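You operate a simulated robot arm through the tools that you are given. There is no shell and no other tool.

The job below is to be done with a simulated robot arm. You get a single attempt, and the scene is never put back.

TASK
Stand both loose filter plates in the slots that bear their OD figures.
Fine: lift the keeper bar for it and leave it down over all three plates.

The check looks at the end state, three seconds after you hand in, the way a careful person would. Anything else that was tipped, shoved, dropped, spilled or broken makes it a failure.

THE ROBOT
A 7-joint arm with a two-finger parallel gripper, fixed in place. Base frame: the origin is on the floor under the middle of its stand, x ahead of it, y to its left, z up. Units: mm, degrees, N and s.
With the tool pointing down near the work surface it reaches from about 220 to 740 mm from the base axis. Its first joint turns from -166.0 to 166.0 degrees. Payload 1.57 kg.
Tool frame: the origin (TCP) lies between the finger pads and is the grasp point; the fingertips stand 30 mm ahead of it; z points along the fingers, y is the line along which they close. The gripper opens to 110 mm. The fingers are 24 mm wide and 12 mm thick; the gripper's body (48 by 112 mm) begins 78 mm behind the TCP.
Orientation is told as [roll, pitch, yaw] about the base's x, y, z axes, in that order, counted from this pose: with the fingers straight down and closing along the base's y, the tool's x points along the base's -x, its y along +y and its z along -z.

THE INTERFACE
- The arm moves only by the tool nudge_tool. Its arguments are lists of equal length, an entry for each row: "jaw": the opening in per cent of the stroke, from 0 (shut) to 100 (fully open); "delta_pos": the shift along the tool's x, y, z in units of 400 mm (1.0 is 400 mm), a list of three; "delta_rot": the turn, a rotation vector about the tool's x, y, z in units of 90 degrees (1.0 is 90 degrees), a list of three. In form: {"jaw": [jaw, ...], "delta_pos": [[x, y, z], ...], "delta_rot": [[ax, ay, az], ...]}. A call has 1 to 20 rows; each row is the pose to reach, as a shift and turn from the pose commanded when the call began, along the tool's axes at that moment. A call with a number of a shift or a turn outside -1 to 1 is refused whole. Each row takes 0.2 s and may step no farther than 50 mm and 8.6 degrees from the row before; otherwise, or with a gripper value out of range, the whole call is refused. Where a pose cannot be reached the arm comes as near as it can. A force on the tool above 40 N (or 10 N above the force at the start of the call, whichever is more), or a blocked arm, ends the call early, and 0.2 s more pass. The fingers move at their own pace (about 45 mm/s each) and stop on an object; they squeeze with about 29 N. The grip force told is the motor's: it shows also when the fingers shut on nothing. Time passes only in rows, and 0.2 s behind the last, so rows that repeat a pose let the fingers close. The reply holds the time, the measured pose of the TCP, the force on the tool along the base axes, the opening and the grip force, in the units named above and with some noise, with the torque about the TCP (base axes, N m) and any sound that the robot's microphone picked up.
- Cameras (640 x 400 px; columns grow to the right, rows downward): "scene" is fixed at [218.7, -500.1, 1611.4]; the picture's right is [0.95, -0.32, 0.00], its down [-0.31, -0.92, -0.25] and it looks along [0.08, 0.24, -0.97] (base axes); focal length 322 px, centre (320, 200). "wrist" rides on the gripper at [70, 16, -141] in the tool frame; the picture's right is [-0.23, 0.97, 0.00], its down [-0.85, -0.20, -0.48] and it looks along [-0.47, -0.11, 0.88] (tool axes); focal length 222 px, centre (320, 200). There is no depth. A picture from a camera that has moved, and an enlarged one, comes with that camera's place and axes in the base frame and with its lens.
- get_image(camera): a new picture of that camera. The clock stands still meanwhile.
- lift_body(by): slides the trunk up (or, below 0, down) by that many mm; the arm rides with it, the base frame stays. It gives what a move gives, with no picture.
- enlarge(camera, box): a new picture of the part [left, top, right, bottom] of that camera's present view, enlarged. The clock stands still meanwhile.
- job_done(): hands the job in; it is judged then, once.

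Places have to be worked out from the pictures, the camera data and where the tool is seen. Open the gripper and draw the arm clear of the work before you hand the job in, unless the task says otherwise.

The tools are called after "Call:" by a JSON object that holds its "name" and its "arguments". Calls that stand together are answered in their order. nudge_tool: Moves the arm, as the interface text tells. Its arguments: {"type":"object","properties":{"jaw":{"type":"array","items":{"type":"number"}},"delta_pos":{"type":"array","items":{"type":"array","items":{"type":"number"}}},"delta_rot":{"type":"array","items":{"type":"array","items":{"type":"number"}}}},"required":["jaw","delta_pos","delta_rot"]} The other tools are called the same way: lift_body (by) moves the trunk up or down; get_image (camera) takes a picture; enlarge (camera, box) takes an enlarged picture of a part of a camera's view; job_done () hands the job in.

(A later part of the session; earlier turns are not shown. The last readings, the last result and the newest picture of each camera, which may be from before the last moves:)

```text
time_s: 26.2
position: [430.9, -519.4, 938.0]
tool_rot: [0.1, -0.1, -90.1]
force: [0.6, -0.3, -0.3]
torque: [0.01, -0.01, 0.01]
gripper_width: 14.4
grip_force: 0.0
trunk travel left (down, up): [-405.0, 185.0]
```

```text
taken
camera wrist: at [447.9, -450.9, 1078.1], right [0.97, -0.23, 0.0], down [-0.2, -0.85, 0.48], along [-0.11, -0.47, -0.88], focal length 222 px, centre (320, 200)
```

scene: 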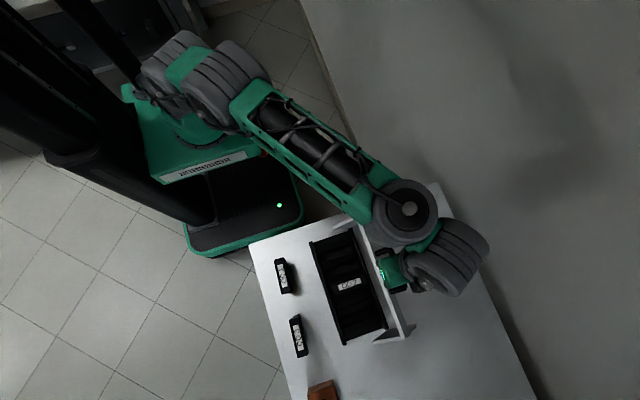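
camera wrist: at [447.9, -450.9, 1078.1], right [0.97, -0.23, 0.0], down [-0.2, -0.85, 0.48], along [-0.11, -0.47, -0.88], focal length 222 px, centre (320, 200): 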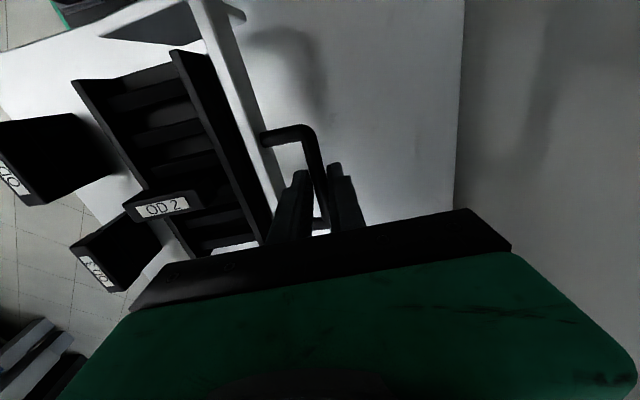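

Forces are essentially zero with the jaw just off the rod, so the keeper rests at its stop. I open further and check that it stays.

Call:
{"name": "nudge_tool", "arguments": {"jaw": [25, 35, 35, 35, 35], "delta_pos": [[0, 0, 0], [0, 0, 0], [0, 0, 0], [0, 0, 0], [0, 0, 0]], "delta_rot": [[0, 0, 0], [0, 0, 0], [0, 0, 0], [0, 0, 0], [0, 0, 0]]}}

Call:
{"name": "enlarge", "arguments": {"camera": "wrist", "box": [200, 50, 400, 240]}}

```text
time_s: 27.4
position: [431.1, -520.4, 937.2]
tool_rot: [0.0, -0.1, -90.1]
force: [0.5, 0.2, 0.1]
torque: [-0.04, -0.01, 0.0]
gripper_width: 38.4
grip_force: 0.1
trunk travel left (down, up): [-405.0, 185.0]
```

```text
2.11 times, centred on (300, 145) of wrist
camera zoom: at [447.4, -451.4, 1078.1], right [0.97, -0.23, 0.0], down [-0.2, -0.85, 0.48], along [-0.11, -0.47, -0.88], focal length 468 px, centre (362, 316)
```

zoom: 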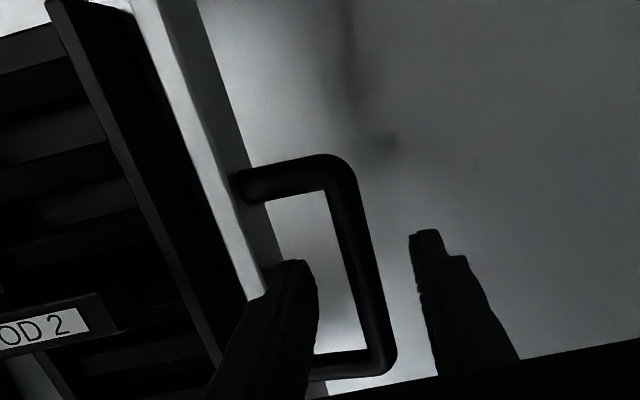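

The keeper stays open on its own. I raise the tool straight up clear of the handle.

Call:
{"name": "nudge_tool", "arguments": {"jaw": [35, 35, 60], "delta_pos": [[0, 0, -0.08], [0, 0, -0.18], [0, 0, -0.25]], "delta_rot": [[0, 0, 0], [0, 0, 0], [0, 0, 0]]}}

Call:
{"name": "get_image", "arguments": {"camera": "wrist"}}

```text
time_s: 28.2
position: [426.1, -512.2, 1032.9]
tool_rot: [0.0, -0.1, -90.1]
force: [-1.2, 0.3, 0.2]
torque: [0.01, -0.03, -0.02]
gripper_width: 66.1
grip_force: 0.1
out of reach, approached as far as the arm can: row 3
trunk travel left (down, up): [-405.0, 185.0]
```

```text
taken
camera wrist: at [442.4, -443.7, 1173.7], right [0.97, -0.23, 0.0], down [-0.2, -0.85, 0.48], along [-0.11, -0.47, -0.88], focal length 222 px, centre (320, 200)
```

wrist: 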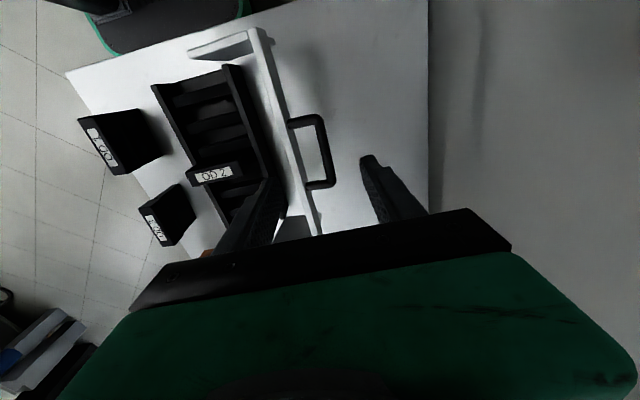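

The keeper rests open at the stop. I now go to yaw 0 over the rack to survey the slots and plates from above.

Call:
{"name": "nudge_tool", "arguments": {"jaw": [80, 100, 100, 100, 100, 100, 100, 100, 100, 100, 100], "delta_pos": [[0, -0.05, 0], [0, -0.1, 0], [0, -0.15, 0], [0, -0.2, 0], [0, -0.25, 0], [0, -0.3, 0], [0, -0.35, 0], [0, -0.4, 0], [0, -0.45, 0], [0, -0.5, 0], [0, -0.55, 0]], "delta_rot": [[0, 0, -0.0909], [0, 0, -0.1818], [0, 0, -0.2727], [0, 0, -0.3636], [0, 0, -0.4545], [0, 0, -0.5455], [0, 0, -0.6364], [0, 0, -0.7273], [0, 0, -0.8182], [0, 0, -0.9091], [0, 0, -1.0]]}}

Call:
{"name": "get_image", "arguments": {"camera": "wrist"}}

Call:
{"name": "enlarge", "arguments": {"camera": "wrist", "box": [230, 80, 400, 240]}}

```text
time_s: 30.6
position: [206.2, -511.3, 1033.9]
tool_rot: [-0.2, -0.1, -0.1]
force: [0.1, -0.4, 0.0]
torque: [0.0, -0.03, 0.0]
gripper_width: 110.0
grip_force: 0.0
trunk travel left (down, up): [-405.0, 185.0]
```

```text
taken
camera wrist: at [136.9, -495.2, 1174.5], right [0.23, 0.97, 0.0], down [0.85, -0.2, 0.48], along [0.47, -0.11, -0.88], focal length 222 px, centre (320, 200)
```

wrist: 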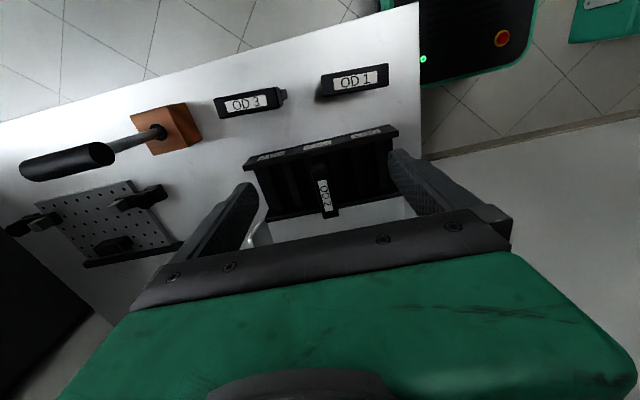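

```text
2.50 times, centred on (315, 160) of wrist
camera zoom: at [136.9, -495.2, 1174.5], right [0.23, 0.97, 0.0], down [0.85, -0.2, 0.48], along [0.47, -0.11, -0.88], focal length 555 px, centre (332, 300)
```

zoom: 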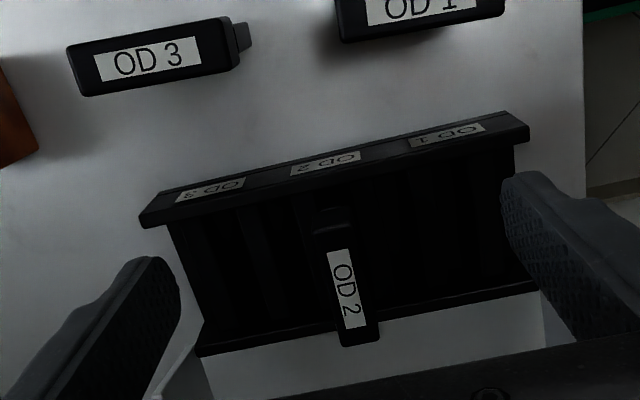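

The keeper is open and all three rail labels are readable: OD 3 at y≈-591, OD 2 at -519, OD 1 at -447. I zoom in on the slots to find the ribs.

Call:
{"name": "enlarge", "arguments": {"camera": "wrist", "box": [330, 120, 400, 220]}}

Call:
{"name": "enlarge", "arguments": {"camera": "wrist", "box": [250, 140, 340, 225]}}

Call:
{"name": "enlarge", "arguments": {"camera": "wrist", "box": [210, 60, 400, 125]}}

Call:
{"name": "enlarge", "arguments": {"camera": "scene", "box": [305, 220, 385, 350]}}

```text
4.00 times, centred on (365, 170) of wrist
camera zoom: at [136.9, -495.2, 1174.5], right [0.23, 0.97, 0.0], down [0.85, -0.2, 0.48], along [0.47, -0.11, -0.88], focal length 888 px, centre (140, 320)
```

zoom: 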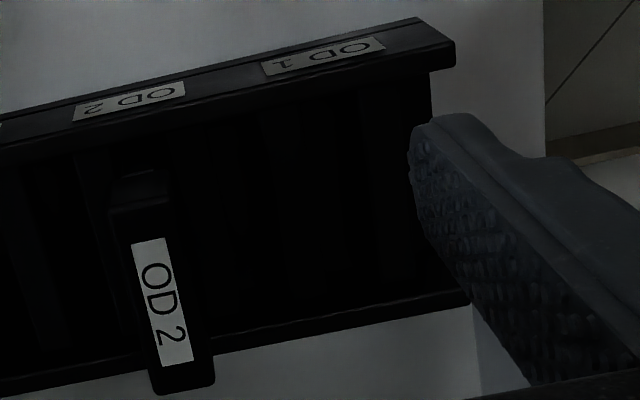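

```text
4.71 times, centred on (295, 182) of wrist
camera zoom: at [136.9, -495.2, 1174.5], right [0.23, 0.97, 0.0], down [0.85, -0.2, 0.48], along [0.47, -0.11, -0.88], focal length 1045 px, centre (438, 282)
```

zoom: 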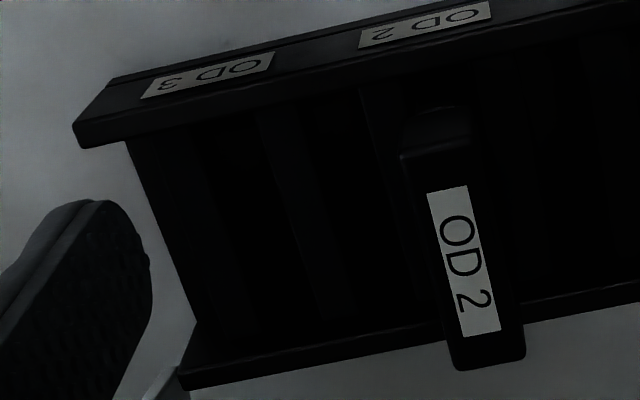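

```text
3.37 times, centred on (305, 92) of wrist
camera zoom: at [136.9, -495.2, 1174.5], right [0.23, 0.97, 0.0], down [0.85, -0.2, 0.48], along [0.47, -0.11, -0.88], focal length 748 px, centre (370, 562)
```

zoom: 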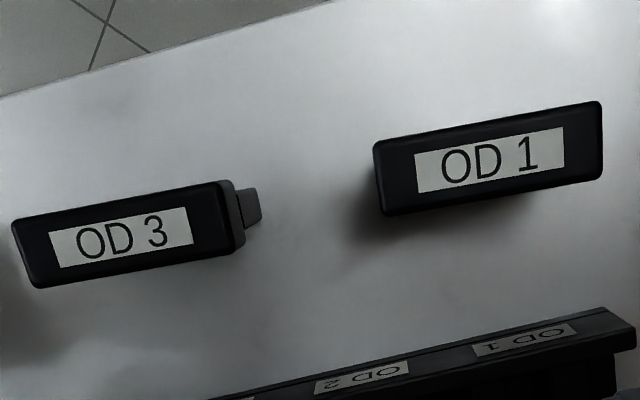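

```text
3.08 times, centred on (345, 285) of scene
camera zoom: at [218.7, -500.1, 1611.4], right [0.95, -0.32, 0.0], down [-0.31, -0.92, -0.25], along [0.08, 0.24, -0.97], focal length 991 px, centre (243, -62)
```

zoom: 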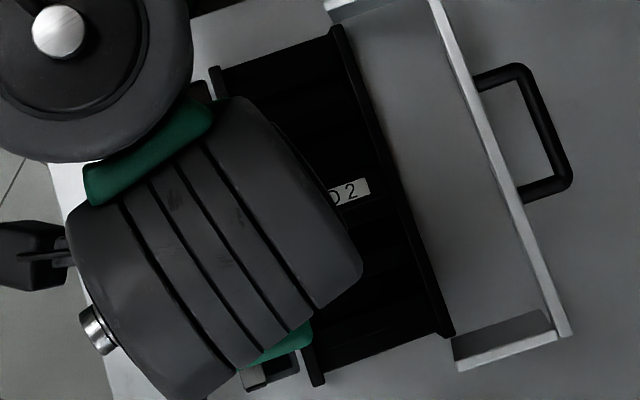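

The interior is dark but ribs are faintly visible. I move in closer over the OD 1 slot for a sharper look.

Call:
{"name": "nudge_tool", "arguments": {"jaw": [100, 100, 100], "delta_pos": [[0.01, 0.07, 0.04], [0.02, 0.14, 0.08], [0.0275, 0.21, 0.1225]], "delta_rot": [[0, 0, 0], [0, 0, 0], [0, 0, 0]]}}

Call:
{"name": "get_image", "arguments": {"camera": "wrist"}}

Call:
{"name": "enlarge", "arguments": {"camera": "wrist", "box": [240, 110, 400, 225]}}

```text
time_s: 31.4
position: [196.4, -427.2, 985.0]
tool_rot: [-0.1, -0.1, -0.2]
force: [0.1, 0.3, -0.1]
torque: [0.02, 0.02, -0.02]
gripper_width: 109.9
grip_force: 0.1
trunk travel left (down, up): [-405.0, 185.0]
```

```text
taken
camera wrist: at [126.1, -411.6, 1126.8], right [0.23, 0.97, 0.0], down [0.85, -0.2, 0.48], along [0.47, -0.11, -0.88], focal length 222 px, centre (320, 200)
```

wrist: 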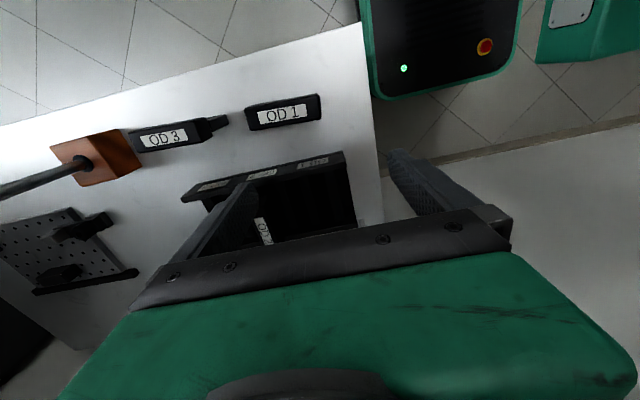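

```text
3.48 times, centred on (320, 168) of wrist
camera zoom: at [126.1, -411.6, 1126.8], right [0.23, 0.97, 0.0], down [0.85, -0.2, 0.48], along [0.47, -0.11, -0.88], focal length 773 px, centre (320, 313)
```

zoom: 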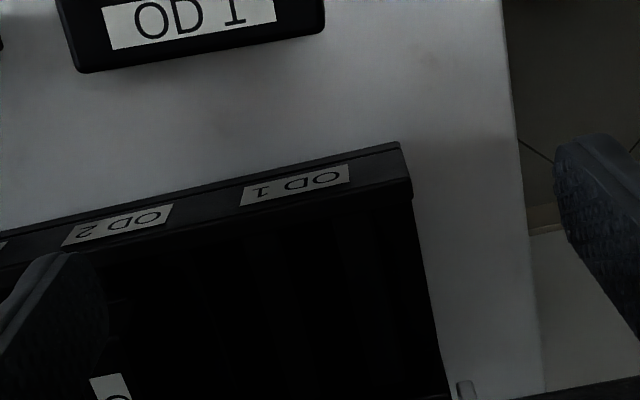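

The interior is too dark from this side. I test yaw +90, since picking there and placing at yaw 0 matches OD 2's orientation, and look at the ribs from the -y side at the same time.

Call:
{"name": "nudge_tool", "arguments": {"jaw": [100, 100, 100, 100, 100, 100, 100, 100, 100, 100, 100], "delta_pos": [[-0.0123, -0.0228, -0.0034], [-0.0245, -0.0456, -0.0068], [-0.0368, -0.0685, -0.0102], [-0.0491, -0.0913, -0.0136], [-0.0614, -0.1141, -0.017], [-0.0736, -0.1369, -0.0205], [-0.0859, -0.1597, -0.0239], [-0.0982, -0.1825, -0.0273], [-0.1105, -0.2054, -0.0307], [-0.1227, -0.2282, -0.0341], [-0.135, -0.251, -0.0375]], "delta_rot": [[0, 0, -0.0909], [0, 0, -0.1818], [0, 0, -0.2727], [0, 0, -0.3636], [0, 0, -0.4545], [0, 0, -0.5455], [0, 0, -0.6364], [0, 0, -0.7273], [0, 0, -0.8182], [0, 0, -0.9091], [0, 0, -1.0]]}}

Call:
{"name": "get_image", "arguments": {"camera": "wrist"}}

Call:
{"name": "enlarge", "arguments": {"camera": "wrist", "box": [240, 90, 400, 225]}}

```text
time_s: 33.8
position: [249.7, -530.9, 1001.5]
tool_rot: [-0.1, 0.0, 90.1]
force: [-0.7, -0.5, -1.2]
torque: [-0.01, 0.0, -0.02]
gripper_width: 110.0
grip_force: 0.1
trunk travel left (down, up): [-405.0, 185.0]
```

```text
taken
camera wrist: at [232.1, -600.5, 1142.0], right [-0.97, 0.23, 0.0], down [0.2, 0.86, 0.48], along [0.11, 0.46, -0.88], focal length 222 px, centre (320, 200)
```

wrist: 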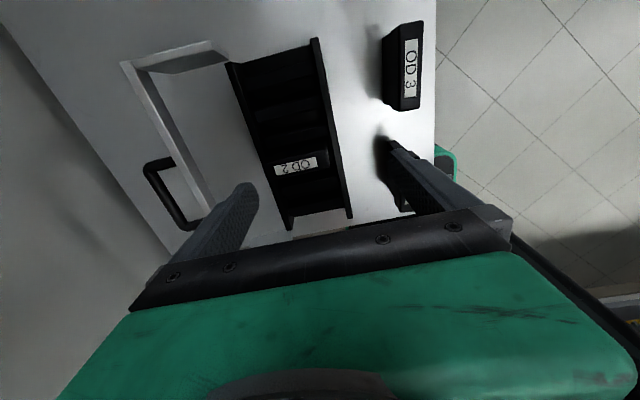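

```text
2.96 times, centred on (320, 158) of wrist
camera zoom: at [232.1, -600.5, 1142.0], right [-0.97, 0.23, 0.0], down [0.2, 0.86, 0.48], along [0.11, 0.46, -0.88], focal length 658 px, centre (320, 326)
```

zoom: 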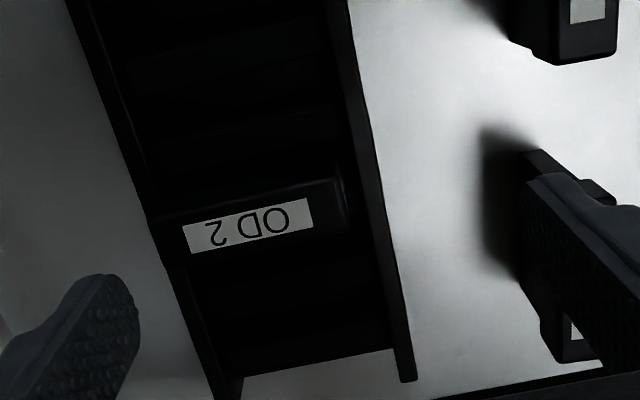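

Yaw +90 is reachable. I try the scene camera at high zoom on the slots while this region is partly clear.

Call:
{"name": "get_image", "arguments": {"camera": "scene"}}

Call:
{"name": "enlarge", "arguments": {"camera": "scene", "box": [305, 230, 365, 290]}}

Call:
{"name": "enlarge", "arguments": {"camera": "wrist", "box": [225, 40, 345, 150]}}

```text
taken
```

scene: 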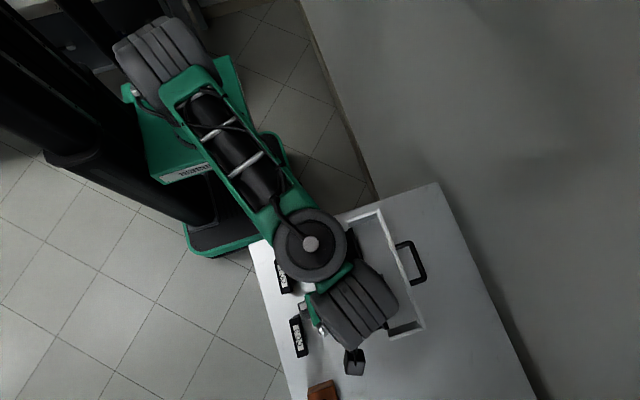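

```text
6.67 times, centred on (335, 260) of scene
camera zoom: at [218.7, -500.1, 1611.4], right [0.95, -0.32, 0.0], down [-0.31, -0.92, -0.25], along [0.08, 0.24, -0.97], focal length 2146 px, centre (220, -200)
```

zoom: 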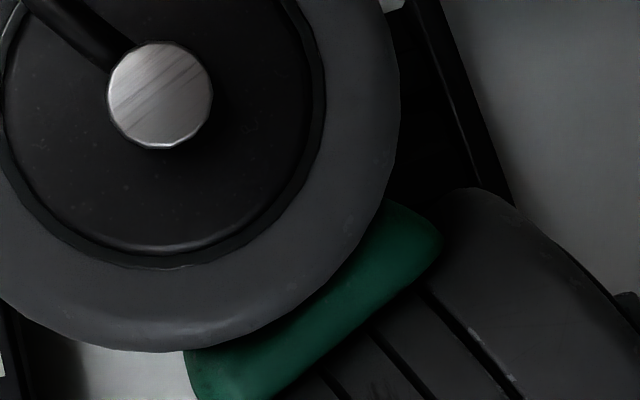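

```text
3.64 times, centred on (285, 95) of wrist
camera zoom: at [232.1, -600.5, 1142.0], right [-0.97, 0.23, 0.0], down [0.2, 0.86, 0.48], along [0.11, 0.46, -0.88], focal length 808 px, centre (447, 582)
```

zoom: 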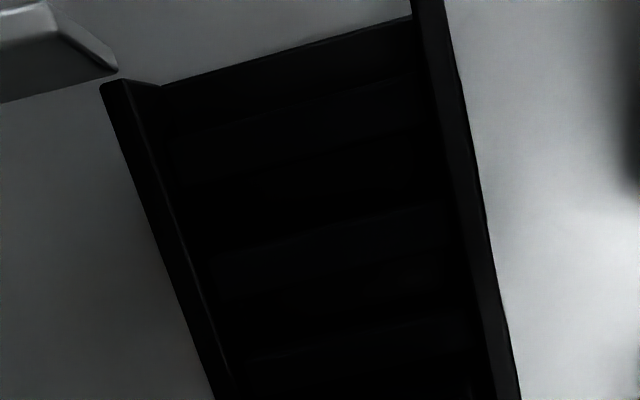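

The ribs are faintly visible: bands near y≈-621, -583 and -544, so the plates stand between pairs of ribs. The light falls better when viewed from +y, so I swing to yaw -90 via yaw 0 for a clearer survey.

Call:
{"name": "nudge_tool", "arguments": {"jaw": [100, 100, 100, 100, 100, 100, 100, 100, 100, 100, 100], "delta_pos": [[-0.0186, -0.0044, 0], [-0.0373, -0.0089, 0], [-0.0559, -0.0133, 0], [-0.0745, -0.0177, 0], [-0.0932, -0.0221, 0], [-0.1118, -0.0266, 0], [-0.1305, -0.031, 0], [-0.1491, -0.0354, 0], [-0.1677, -0.0398, 0], [-0.1864, -0.0443, 0], [-0.205, -0.0487, 0]], "delta_rot": [[0, 0, 0.0909], [0, 0, 0.1818], [0, 0, 0.2727], [0, 0, 0.3636], [0, 0, 0.4545], [0, 0, 0.5455], [0, 0, 0.6364], [0, 0, 0.7273], [0, 0, 0.8182], [0, 0, 0.9091], [0, 0, 1.0]]}}

Call:
{"name": "nudge_tool", "arguments": {"jaw": [100, 100, 100, 100, 100, 100, 100, 100, 100, 100, 100], "delta_pos": [[-0.0045, 0.0177, 0.0045], [-0.0091, 0.0355, 0.0091], [-0.0136, 0.0532, 0.0136], [-0.0182, 0.0709, 0.0182], [-0.0227, 0.0886, 0.0227], [-0.0273, 0.1064, 0.0273], [-0.0318, 0.1241, 0.0318], [-0.0364, 0.1418, 0.0364], [-0.0409, 0.1595, 0.0409], [-0.0455, 0.1773, 0.0455], [-0.05, 0.195, 0.05]], "delta_rot": [[0, 0, 0.0909], [0, 0, 0.1818], [0, 0, 0.2727], [0, 0, 0.3636], [0, 0, 0.4545], [0, 0, 0.5455], [0, 0, 0.6364], [0, 0, 0.7273], [0, 0, 0.8182], [0, 0, 0.9091], [0, 0, 1.0]]}}

Call:
{"name": "get_image", "arguments": {"camera": "wrist"}}

Call:
{"name": "enlarge", "arguments": {"camera": "wrist", "box": [240, 60, 400, 230]}}

```text
time_s: 36.2
position: [268.4, -446.9, 1002.3]
tool_rot: [-0.2, -0.1, -0.4]
force: [0.0, 1.3, -0.2]
torque: [-0.01, 0.03, 0.0]
gripper_width: 110.1
grip_force: 0.1
trunk travel left (down, up): [-405.0, 185.0]
```

```text
time_s: 38.6
position: [290.3, -369.3, 978.4]
tool_rot: [0.1, -0.1, -90.3]
force: [0.6, 0.4, 0.3]
torque: [0.0, -0.02, 0.01]
gripper_width: 109.8
grip_force: 0.0
trunk travel left (down, up): [-405.0, 185.0]
```

```text
taken
camera wrist: at [306.4, -300.3, 1120.1], right [0.97, -0.23, 0.0], down [-0.2, -0.85, 0.48], along [-0.11, -0.47, -0.88], focal length 222 px, centre (320, 200)
```

wrist: 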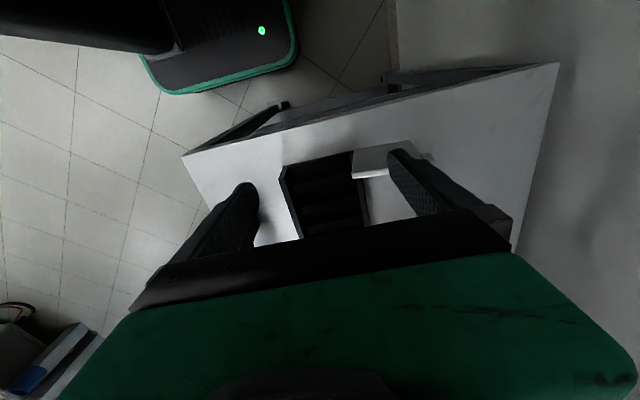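

```text
2.35 times, centred on (320, 145) of wrist
camera zoom: at [306.4, -300.3, 1120.1], right [0.97, -0.23, 0.0], down [-0.2, -0.85, 0.48], along [-0.11, -0.47, -0.88], focal length 523 px, centre (320, 329)
```

zoom: 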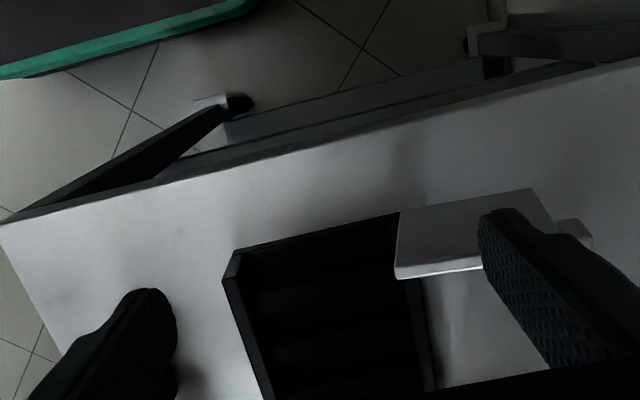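

I zoom in on the rack interior from this side.

Call:
{"name": "enlarge", "arguments": {"camera": "wrist", "box": [275, 145, 375, 240]}}

Call:
{"name": "enlarge", "arguments": {"camera": "wrist", "box": [290, 150, 360, 200]}}

Call:
{"name": "enlarge", "arguments": {"camera": "wrist", "box": [290, 195, 360, 240]}}

Call:
{"name": "enlarge", "arguments": {"camera": "scene", "box": [300, 220, 390, 350]}}

```text
4.21 times, centred on (325, 192) of wrist
camera zoom: at [306.4, -300.3, 1120.1], right [0.97, -0.23, 0.0], down [-0.2, -0.85, 0.48], along [-0.11, -0.47, -0.88], focal length 935 px, centre (299, 232)
```

zoom: 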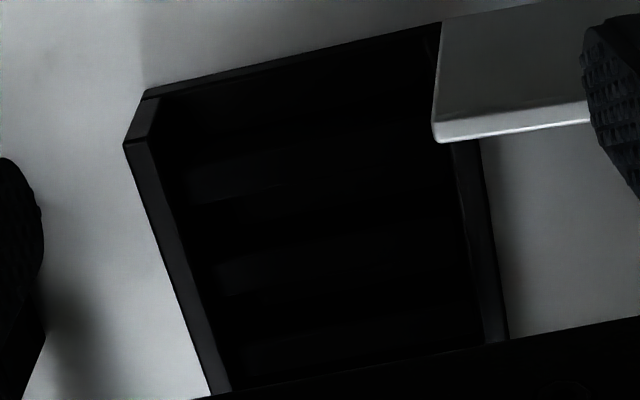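

```text
8.00 times, centred on (325, 175) of wrist
camera zoom: at [306.4, -300.3, 1120.1], right [0.97, -0.23, 0.0], down [-0.2, -0.85, 0.48], along [-0.11, -0.47, -0.88], focal length 1777 px, centre (280, 400)
```

zoom: 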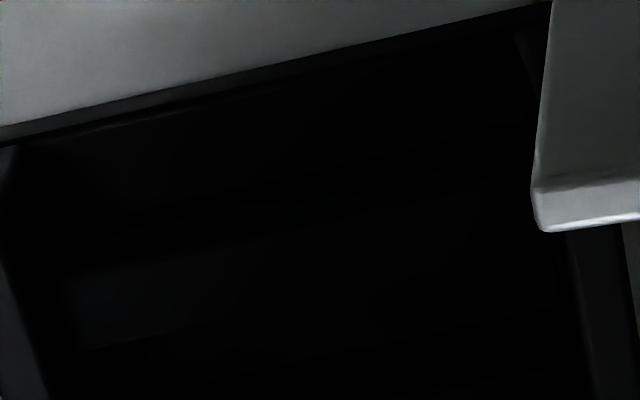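

```text
8.89 times, centred on (325, 218) of wrist
camera zoom: at [306.4, -300.3, 1120.1], right [0.97, -0.23, 0.0], down [-0.2, -0.85, 0.48], along [-0.11, -0.47, -0.88], focal length 1974 px, centre (276, 44)
```

zoom: 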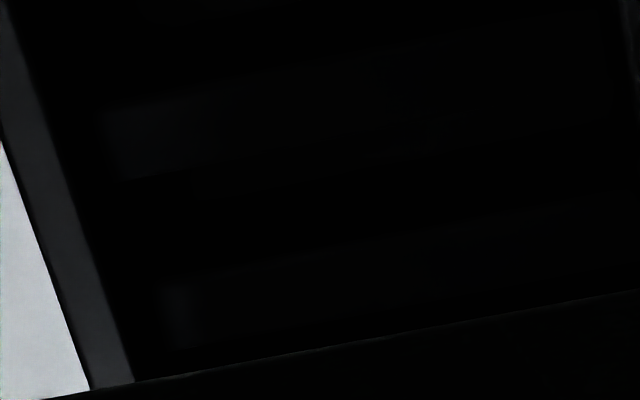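

```text
3.08 times, centred on (345, 285) of scene
camera zoom: at [218.7, -500.1, 1611.4], right [0.95, -0.32, 0.0], down [-0.31, -0.92, -0.25], along [0.08, 0.24, -0.97], focal length 991 px, centre (243, -62)
```

zoom: 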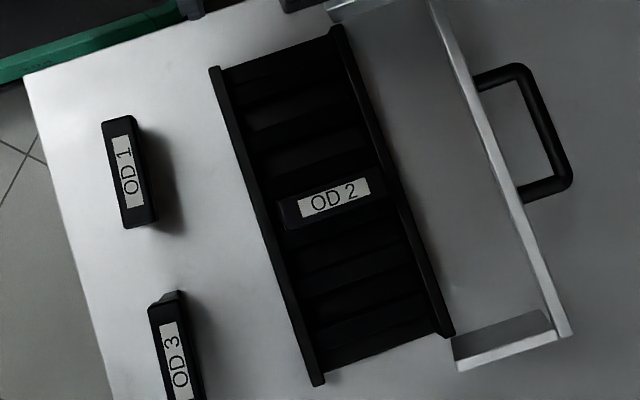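

The scene camera now has a clear view of the open rack. I enlarge both halves there.

Call:
{"name": "enlarge", "arguments": {"camera": "scene", "box": [308, 225, 358, 285]}}

Call:
{"name": "enlarge", "arguments": {"camera": "scene", "box": [325, 275, 395, 350]}}

```text
6.67 times, centred on (333, 255) of scene
camera zoom: at [218.7, -500.1, 1611.4], right [0.95, -0.32, 0.0], down [-0.31, -0.92, -0.25], along [0.08, 0.24, -0.97], focal length 2146 px, centre (233, -167)
```

zoom: 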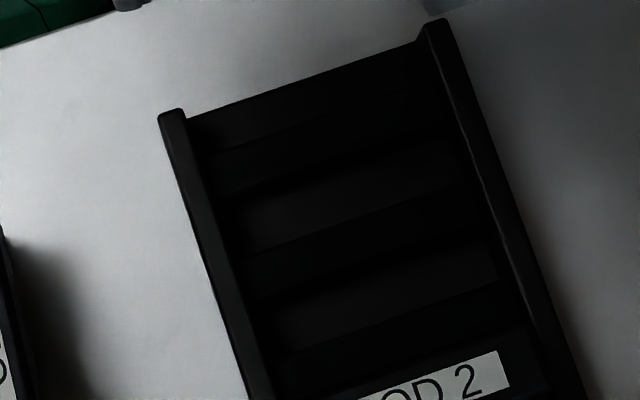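

```text
5.33 times, centred on (360, 312) of scene
camera zoom: at [218.7, -500.1, 1611.4], right [0.95, -0.32, 0.0], down [-0.31, -0.92, -0.25], along [0.08, 0.24, -0.97], focal length 1717 px, centre (107, -400)
```

zoom: 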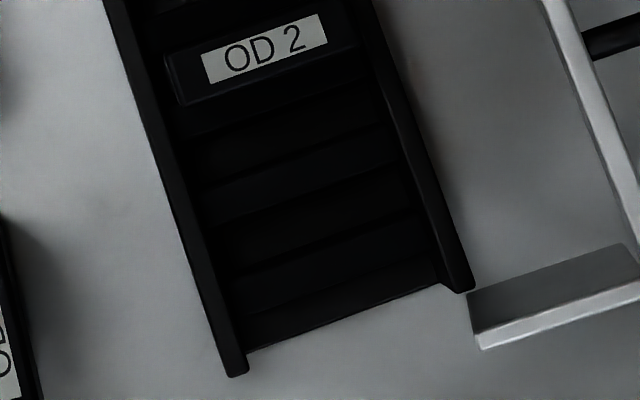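

The scene view shows the ribs clearly: OD 1's slot is centred at about y≈-448.5 and OD 3's at y≈-593, with gaps of roughly 21 mm. The heads are about 75 x 22 mm. OD 1 sits at about (149, -457) and OD 3 at (143, -584), both turned about -4°. I now go over OD 1 with yaw ≈ 86.

Call:
{"name": "nudge_tool", "arguments": {"jaw": [100, 100, 100, 100, 100, 100, 100, 100, 100, 100, 100], "delta_pos": [[-0.0118, -0.0155, -0.005], [-0.0236, -0.031, -0.01], [-0.0355, -0.0465, -0.015], [-0.0473, -0.062, -0.02], [-0.0591, -0.0775, -0.025], [-0.0709, -0.0931, -0.03], [-0.0827, -0.1086, -0.035], [-0.0945, -0.1241, -0.04], [-0.1064, -0.1396, -0.045], [-0.1182, -0.1551, -0.05], [-0.13, -0.1706, -0.055]], "delta_rot": [[0, 0, -0.0909], [0, 0, -0.1818], [0, 0, -0.2727], [0, 0, -0.3636], [0, 0, -0.4545], [0, 0, -0.5455], [0, 0, -0.6364], [0, 0, -0.7273], [0, 0, -0.8182], [0, 0, -0.9091], [0, 0, -1.0]]}}

Call:
{"name": "nudge_tool", "arguments": {"jaw": [100, 100, 100, 100, 100, 100, 100, 100, 100, 100, 100], "delta_pos": [[0.0163, -0.0082, 0], [0.0325, -0.0164, 0], [0.0488, -0.0245, 0], [0.0651, -0.0327, 0], [0.0814, -0.0409, 0], [0.0976, -0.0491, 0], [0.1139, -0.0573, 0], [0.1302, -0.0655, 0], [0.1465, -0.0736, 0], [0.1627, -0.0818, 0], [0.179, -0.09, 0]], "delta_rot": [[0, 0, -0.0867], [0, 0, -0.1733], [0, 0, -0.26], [0, 0, -0.3467], [0, 0, -0.4333], [0, 0, -0.52], [0, 0, -0.6066], [0, 0, -0.6933], [0, 0, -0.78], [0, 0, -0.8666], [0, 0, -0.9533]]}}

Call:
{"name": "get_image", "arguments": {"camera": "wrist"}}

Call:
{"name": "enlarge", "arguments": {"camera": "wrist", "box": [230, 100, 410, 230]}}

```text
time_s: 41.0
position: [221.7, -422.2, 1002.3]
tool_rot: [-0.1, -0.2, -0.1]
force: [0.4, -0.3, -0.4]
torque: [0.01, 0.01, 0.01]
gripper_width: 109.9
grip_force: 0.2
trunk travel left (down, up): [-405.0, 185.0]
```

```text
time_s: 43.4
position: [149.8, -457.1, 1001.2]
tool_rot: [-0.2, 0.0, 85.9]
force: [0.1, 0.6, 0.3]
torque: [0.0, 0.01, 0.0]
gripper_width: 110.0
grip_force: 0.1
trunk travel left (down, up): [-405.0, 185.0]
```

```text
taken
camera wrist: at [128.7, -525.8, 1142.5], right [-0.95, 0.3, 0.0], down [0.26, 0.84, 0.48], along [0.14, 0.46, -0.88], focal length 222 px, centre (320, 200)
```

wrist: 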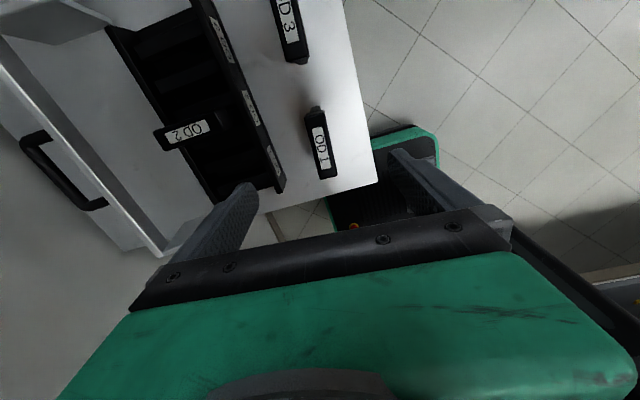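

```text
3.08 times, centred on (320, 165) of wrist
camera zoom: at [128.7, -525.8, 1142.5], right [-0.95, 0.3, 0.0], down [0.26, 0.84, 0.48], along [0.14, 0.46, -0.88], focal length 684 px, centre (320, 308)
```

zoom: 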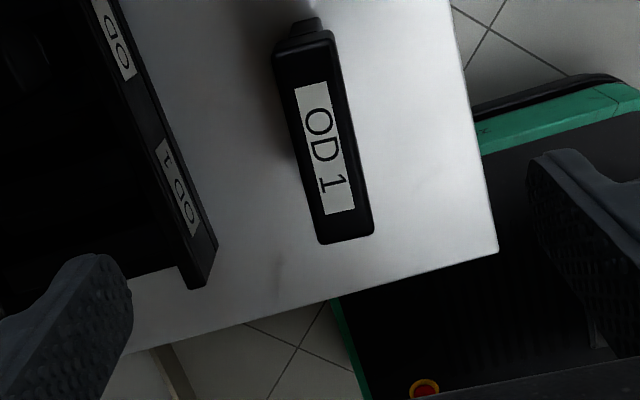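

OD 1's head centre works out at about (148, -457), nearly under the TCP, with its axis about -4.5° from y. I shift 1.5 mm and descend partway with the jaws open.

Call:
{"name": "nudge_tool", "arguments": {"jaw": [100, 80, 60, 60], "delta_pos": [[0, 0.004, 0.11], [0, 0.004, 0.22], [0, 0.004, 0.235], [0, 0.004, 0.235]], "delta_rot": [[0, 0, 0], [0, 0, 0], [0, 0, 0], [0, 0, 0]]}}

Call:
{"name": "enlarge", "arguments": {"camera": "wrist", "box": [230, 70, 410, 240]}}

```text
time_s: 44.4
position: [146.3, -460.4, 907.7]
tool_rot: [-0.2, 0.1, 85.5]
force: [0.0, -0.2, 0.8]
torque: [-0.05, -0.01, 0.0]
gripper_width: 65.9
grip_force: 0.0
trunk travel left (down, up): [-405.0, 185.0]
```

```text
2.35 times, centred on (320, 155) of wrist
camera zoom: at [125.6, -528.3, 1048.3], right [-0.95, 0.3, 0.0], down [0.26, 0.84, 0.48], along [0.14, 0.46, -0.88], focal length 523 px, centre (320, 306)
```

zoom: 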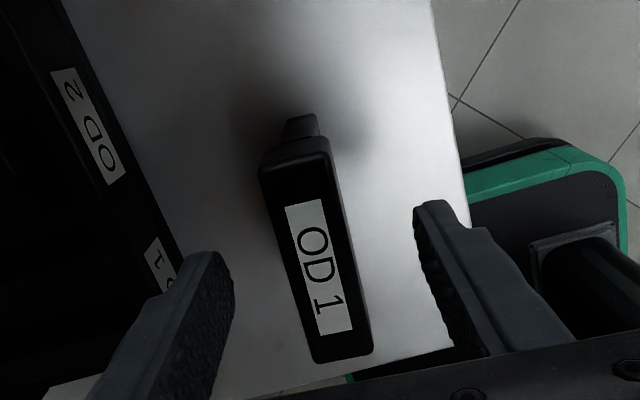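

The plate centre is within about 1.5 mm of the TCP and aligned. I descend to TCP z≈880 and close on the head.

Call:
{"name": "nudge_tool", "arguments": {"jaw": [60, 60, 10, 5, 5, 5, 5], "delta_pos": [[0, -0.003, 0.035], [0, -0.003, 0.07], [0, -0.003, 0.07], [0, -0.003, 0.07], [0, -0.003, 0.07], [0, -0.003, 0.07], [0, -0.003, 0.07]], "delta_rot": [[0, 0, 0], [0, 0, 0], [0, 0, 0], [0, 0, 0], [0, 0, 0], [0, 0, 0], [0, 0, 0]]}}

Call:
{"name": "enlarge", "arguments": {"camera": "wrist", "box": [230, 70, 410, 240]}}

```text
time_s: 46.0
position: [149.3, -459.7, 879.2]
tool_rot: [0.0, 0.2, 85.7]
force: [-0.8, -1.0, -0.6]
torque: [-0.01, 0.01, 0.0]
gripper_width: 23.6
grip_force: 28.9
trunk travel left (down, up): [-405.0, 185.0]
```

```text
2.35 times, centred on (320, 155) of wrist
camera zoom: at [127.7, -528.8, 1019.9], right [-0.95, 0.3, 0.0], down [0.26, 0.84, 0.48], along [0.14, 0.46, -0.88], focal length 523 px, centre (320, 306)
```

zoom: 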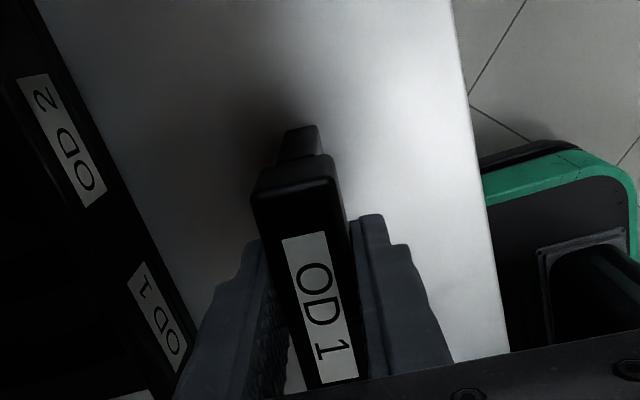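

OD 1 is gripped at 23.6 mm and centred within about 1 mm. I lift it straight up 90 mm.

Call:
{"name": "nudge_tool", "arguments": {"jaw": [5, 5, 5, 5, 5], "delta_pos": [[0, 0, -0.015], [0, 0, -0.06], [0, 0, -0.12], [0, 0, -0.18], [0, 0, -0.225]], "delta_rot": [[0, 0, 0], [0, 0, 0], [0, 0, 0], [0, 0, 0], [0, 0, 0]]}}

Call:
{"name": "get_image", "arguments": {"camera": "wrist"}}

```text
time_s: 47.2
position: [150.1, -459.6, 969.6]
tool_rot: [-0.1, 0.1, 85.6]
force: [0.1, -0.3, -0.6]
torque: [0.0, 0.0, -0.02]
gripper_width: 23.4
grip_force: 28.8
trunk travel left (down, up): [-405.0, 185.0]
```

```text
taken
camera wrist: at [128.2, -527.7, 1110.6], right [-0.95, 0.3, 0.0], down [0.26, 0.84, 0.48], along [0.14, 0.46, -0.88], focal length 222 px, centre (320, 200)
```

wrist: 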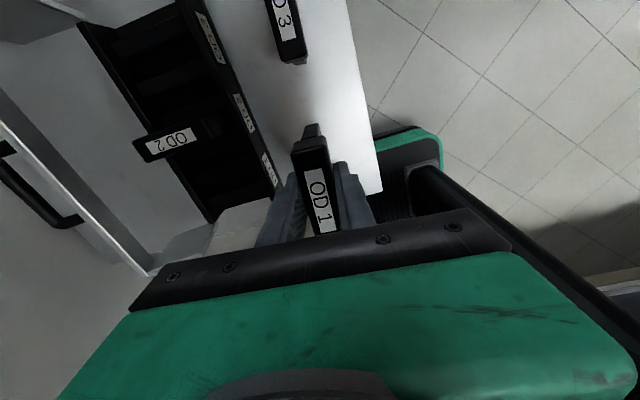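

OD 1 hangs level in the grip. I move it over its slot while turning to yaw 0, so the label reads the same way as OD 2.

Call:
{"name": "nudge_tool", "arguments": {"jaw": [5, 5, 5, 5, 5, 5, 5, 5, 5, 5, 5, 5], "delta_pos": [[-0.0043, -0.0258, 0], [-0.0085, -0.0515, 0], [-0.0128, -0.0773, 0], [-0.0171, -0.103, 0], [-0.0213, -0.1288, 0], [-0.0256, -0.1545, 0], [-0.0299, -0.1803, 0], [-0.0341, -0.206, 0], [-0.0384, -0.2318, 0], [-0.0427, -0.2575, 0], [-0.0469, -0.2833, 0], [-0.0512, -0.309, 0]], "delta_rot": [[0, 0, 0.0794], [0, 0, 0.1589], [0, 0, 0.2383], [0, 0, 0.3178], [0, 0, 0.3972], [0, 0, 0.4767], [0, 0, 0.5561], [0, 0, 0.6355], [0, 0, 0.715], [0, 0, 0.7944], [0, 0, 0.8739], [0, 0, 0.9533]]}}

Call:
{"name": "get_image", "arguments": {"camera": "wrist"}}

Call:
{"name": "enlarge", "arguments": {"camera": "wrist", "box": [230, 90, 410, 230]}}

Call:
{"name": "enlarge", "arguments": {"camera": "scene", "box": [300, 220, 390, 350]}}

```text
time_s: 49.8
position: [274.0, -446.3, 968.9]
tool_rot: [-0.1, -0.1, -0.3]
force: [-0.1, -0.1, -0.4]
torque: [0.0, 0.0, -0.01]
gripper_width: 23.6
grip_force: 28.7
trunk travel left (down, up): [-405.0, 185.0]
```

```text
taken
camera wrist: at [204.2, -429.9, 1109.9], right [0.23, 0.97, 0.0], down [0.85, -0.2, 0.48], along [0.47, -0.11, -0.88], focal length 222 px, centre (320, 200)
```

wrist: 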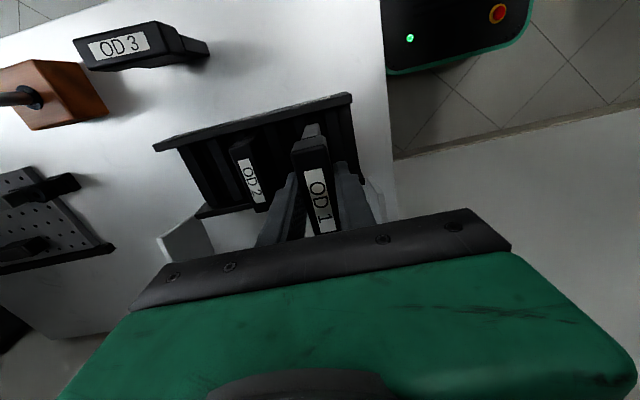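

```text
2.86 times, centred on (320, 160) of wrist
camera zoom: at [204.2, -429.9, 1109.9], right [0.23, 0.97, 0.0], down [0.85, -0.2, 0.48], along [0.47, -0.11, -0.88], focal length 635 px, centre (320, 314)
```

zoom: 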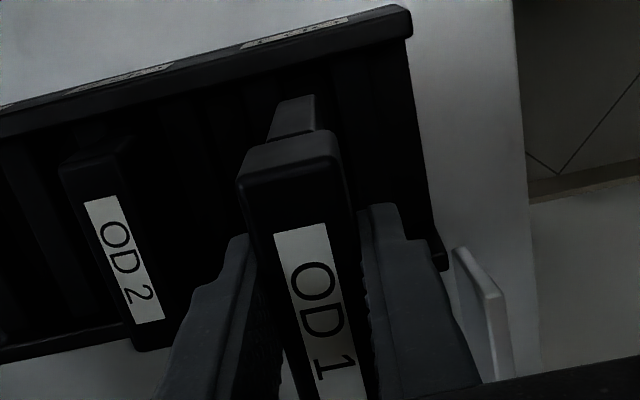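

```text
3.08 times, centred on (345, 285) of scene
camera zoom: at [218.7, -500.1, 1611.4], right [0.95, -0.32, 0.0], down [-0.31, -0.92, -0.25], along [0.08, 0.24, -0.97], focal length 991 px, centre (243, -62)
```

zoom: 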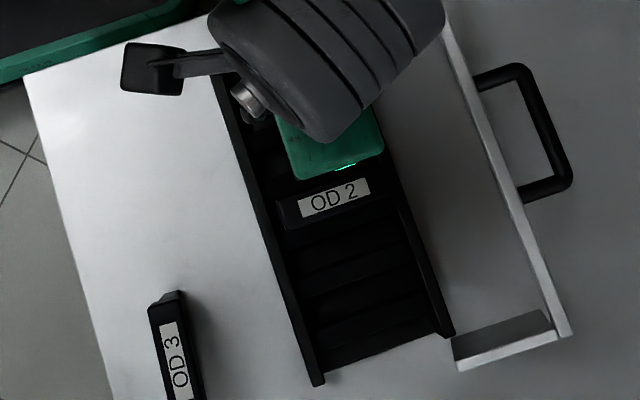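

OD 1 is over its slot area, with seated OD 2 alongside as a reference at about (278.7, -519.6). I zoom in on the ribs around the held plate.

Call:
{"name": "enlarge", "arguments": {"camera": "wrist", "box": [270, 95, 370, 175]}}

Call:
{"name": "enlarge", "arguments": {"camera": "wrist", "box": [170, 100, 270, 220]}}

```text
5.00 times, centred on (320, 135) of wrist
camera zoom: at [204.2, -429.9, 1109.9], right [0.23, 0.97, 0.0], down [0.85, -0.2, 0.48], along [0.47, -0.11, -0.88], focal length 1111 px, centre (320, 525)
```

zoom: 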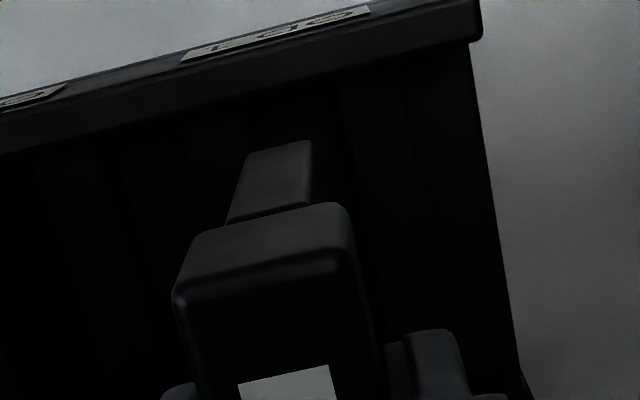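

```text
3.33 times, centred on (220, 160) of wrist
camera zoom: at [204.2, -429.9, 1109.9], right [0.23, 0.97, 0.0], down [0.85, -0.2, 0.48], along [0.47, -0.11, -0.88], focal length 740 px, centre (653, 333)
```

zoom: 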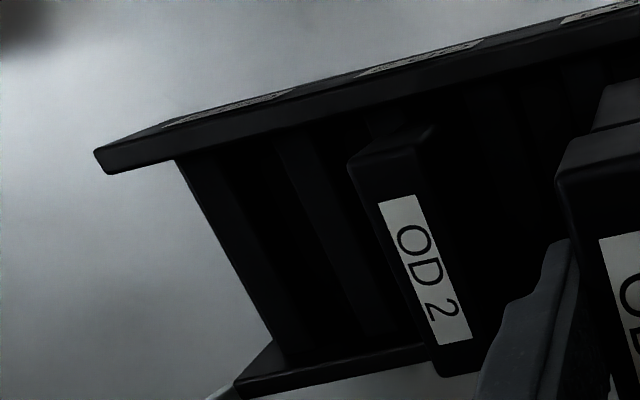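

The rib bands need a more careful look, so I magnify the area left and right of OD 2.

Call:
{"name": "enlarge", "arguments": {"camera": "wrist", "box": [180, 125, 250, 215]}}

Call:
{"name": "enlarge", "arguments": {"camera": "wrist", "box": [235, 105, 305, 175]}}

Call:
{"name": "enlarge", "arguments": {"camera": "wrist", "box": [310, 95, 380, 175]}}

Call:
{"name": "enlarge", "arguments": {"camera": "scene", "box": [340, 290, 390, 345]}}

```text
4.44 times, centred on (215, 170) of wrist
camera zoom: at [204.2, -429.9, 1109.9], right [0.23, 0.97, 0.0], down [0.85, -0.2, 0.48], along [0.47, -0.11, -0.88], focal length 987 px, centre (787, 333)
```

zoom: 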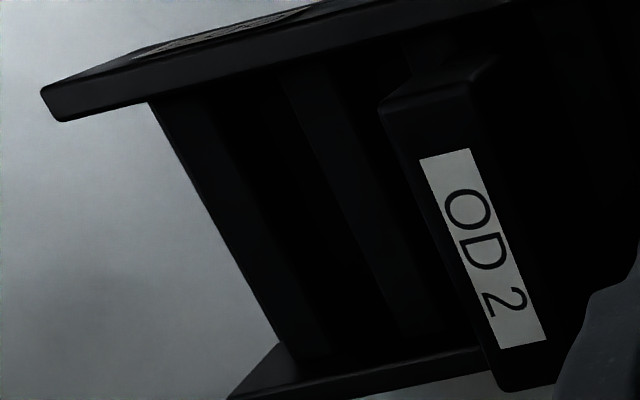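

```text
5.71 times, centred on (270, 140) of wrist
camera zoom: at [204.2, -429.9, 1109.9], right [0.23, 0.97, 0.0], down [0.85, -0.2, 0.48], along [0.47, -0.11, -0.88], focal length 1269 px, centre (606, 543)
```

zoom: 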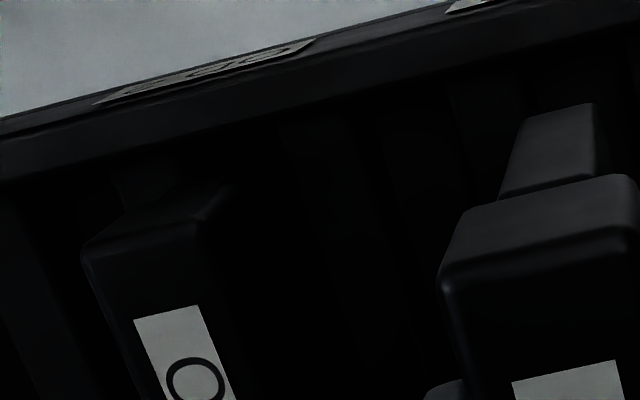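

```text
5.00 times, centred on (345, 135) of wrist
camera zoom: at [204.2, -429.9, 1109.9], right [0.23, 0.97, 0.0], down [0.85, -0.2, 0.48], along [0.47, -0.11, -0.88], focal length 1111 px, centre (195, 525)
```

zoom: 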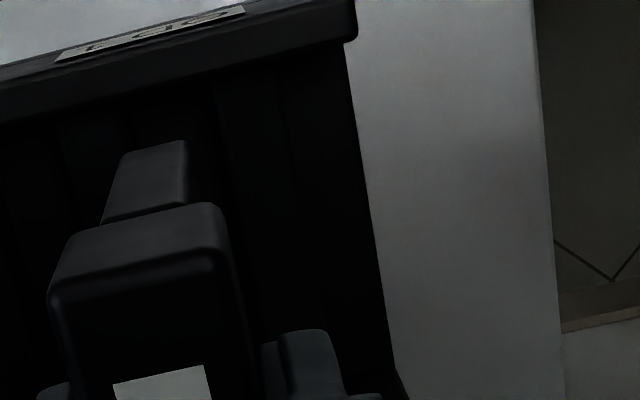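

```text
7.27 times, centred on (365, 318) of scene
camera zoom: at [218.7, -500.1, 1611.4], right [0.95, -0.32, 0.0], down [-0.31, -0.92, -0.25], along [0.08, 0.24, -0.97], focal length 2342 px, centre (-7, -654)
```

zoom: 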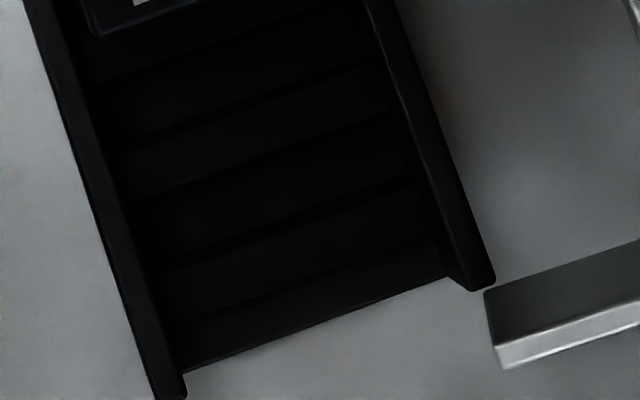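

Combining both cameras, the ribs are at z≈829. The slot centres come out at y≈-445.5, -520.5 and -596, with gaps of about 20.7 mm against a body of about 12 mm. I shift OD 1 to about (278.5, -445.5) and lower it to just above the ribs.

Call:
{"name": "nudge_tool", "arguments": {"jaw": [5, 5, 5], "delta_pos": [[-0.009, 0.002, 0.02], [-0.009, 0.002, 0.07], [-0.009, 0.002, 0.12]], "delta_rot": [[0, 0, 0], [0, 0, 0], [0, 0, 0]]}}

Call:
{"name": "get_image", "arguments": {"camera": "wrist"}}

Call:
{"name": "enlarge", "arguments": {"camera": "wrist", "box": [230, 90, 410, 230]}}

```text
time_s: 50.6
position: [276.5, -445.5, 921.2]
tool_rot: [-0.1, -0.1, -0.2]
force: [0.3, 0.1, -0.4]
torque: [-0.01, 0.03, 0.02]
gripper_width: 23.6
grip_force: 29.0
trunk travel left (down, up): [-405.0, 185.0]
```

```text
taken
camera wrist: at [206.7, -428.3, 1061.3], right [0.23, 0.97, 0.0], down [0.85, -0.2, 0.48], along [0.47, -0.11, -0.88], focal length 222 px, centre (320, 200)
```

wrist: 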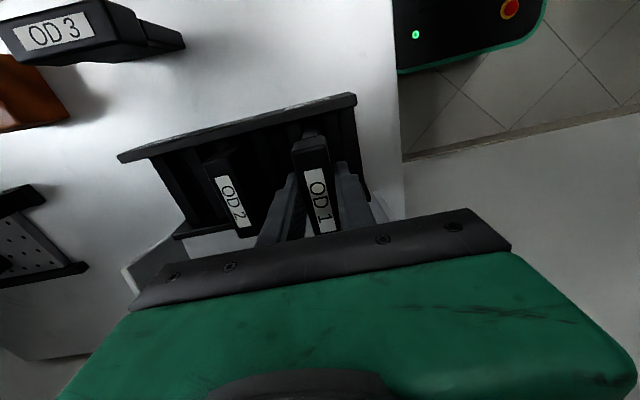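

```text
2.86 times, centred on (320, 160) of wrist
camera zoom: at [206.7, -428.3, 1061.3], right [0.23, 0.97, 0.0], down [0.85, -0.2, 0.48], along [0.47, -0.11, -0.88], focal length 635 px, centre (320, 314)
```

zoom: 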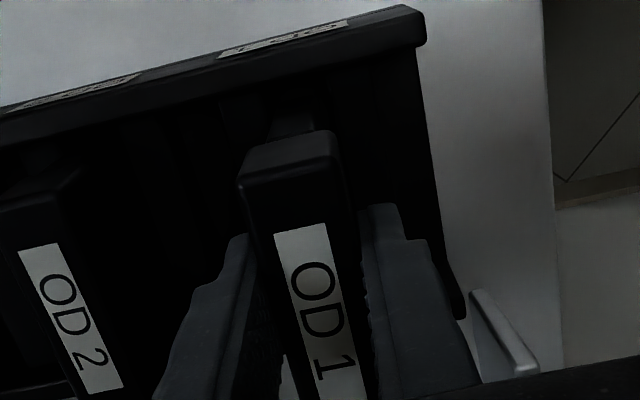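

The body sits centred between the two rib strips (gap centre y≈-446). I lower it into the slot in small steps and watch the force.

Call:
{"name": "nudge_tool", "arguments": {"jaw": [5, 5, 5, 5], "delta_pos": [[0, 0, 0.0125], [0, 0, 0.025], [0, 0, 0.0375], [0, 0, 0.05]], "delta_rot": [[0, 0, 0], [0, 0, 0], [0, 0, 0], [0, 0, 0]]}}

```text
time_s: 51.6
position: [275.8, -445.2, 900.9]
tool_rot: [0.0, 0.0, -0.2]
force: [-0.3, 0.6, -0.9]
torque: [0.02, -0.02, -0.01]
gripper_width: 23.4
grip_force: 28.9
trunk travel left (down, up): [-405.0, 185.0]
```

No contact so far, with the plate bottom now below the rib tops. I continue down slowly.

Call:
{"name": "nudge_tool", "arguments": {"jaw": [5, 5, 5, 5], "delta_pos": [[0, 0, 0.0075], [0, 0, 0.015], [0, 0, 0.0225], [0, 0, 0.0275]], "delta_rot": [[0, 0, 0], [0, 0, 0], [0, 0, 0], [0, 0, 0]]}}

Call:
{"name": "enlarge", "arguments": {"camera": "wrist", "box": [190, 90, 410, 230]}}

```text
time_s: 52.6
position: [277.0, -445.5, 892.0]
tool_rot: [-0.1, -0.1, -0.1]
force: [-0.4, 1.8, 5.4]
torque: [0.19, 0.26, -0.09]
gripper_width: 23.2
grip_force: 29.0
trunk travel left (down, up): [-405.0, 185.0]
```

```text
2.86 times, centred on (300, 160) of wrist
camera zoom: at [207.3, -429.3, 1031.9], right [0.23, 0.97, 0.0], down [0.85, -0.2, 0.48], along [0.47, -0.11, -0.88], focal length 635 px, centre (377, 314)
```

zoom: 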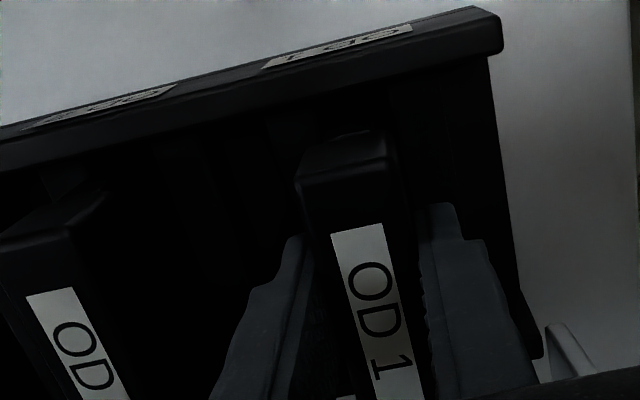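

Light contact of 5 N at z≈892, and the head is about level with OD 2. I press down 2 mm more to check whether this is the slot floor.

Call:
{"name": "nudge_tool", "arguments": {"jaw": [5, 5], "delta_pos": [[0, 0, 0.0025], [0, 0, 0.005]], "delta_rot": [[0, 0, 0], [0, 0, 0], [0, 0, 0]]}}

```text
refused: the lists must be of equal length
```

I resend that small press with matching list lengths.

Call:
{"name": "nudge_tool", "arguments": {"jaw": [5, 5], "delta_pos": [[0, 0, 0.0025], [0, 0, 0.005]], "delta_rot": [[0, 0, 0], [0, 0, 0]]}}

```text
time_s: 53.2
position: [277.1, -444.7, 890.3]
tool_rot: [-0.5, -0.2, -0.2]
force: [-1.2, 1.4, 21.4]
torque: [0.1, 0.51, -0.03]
gripper_width: 23.7
grip_force: 29.4
trunk travel left (down, up): [-405.0, 185.0]
```

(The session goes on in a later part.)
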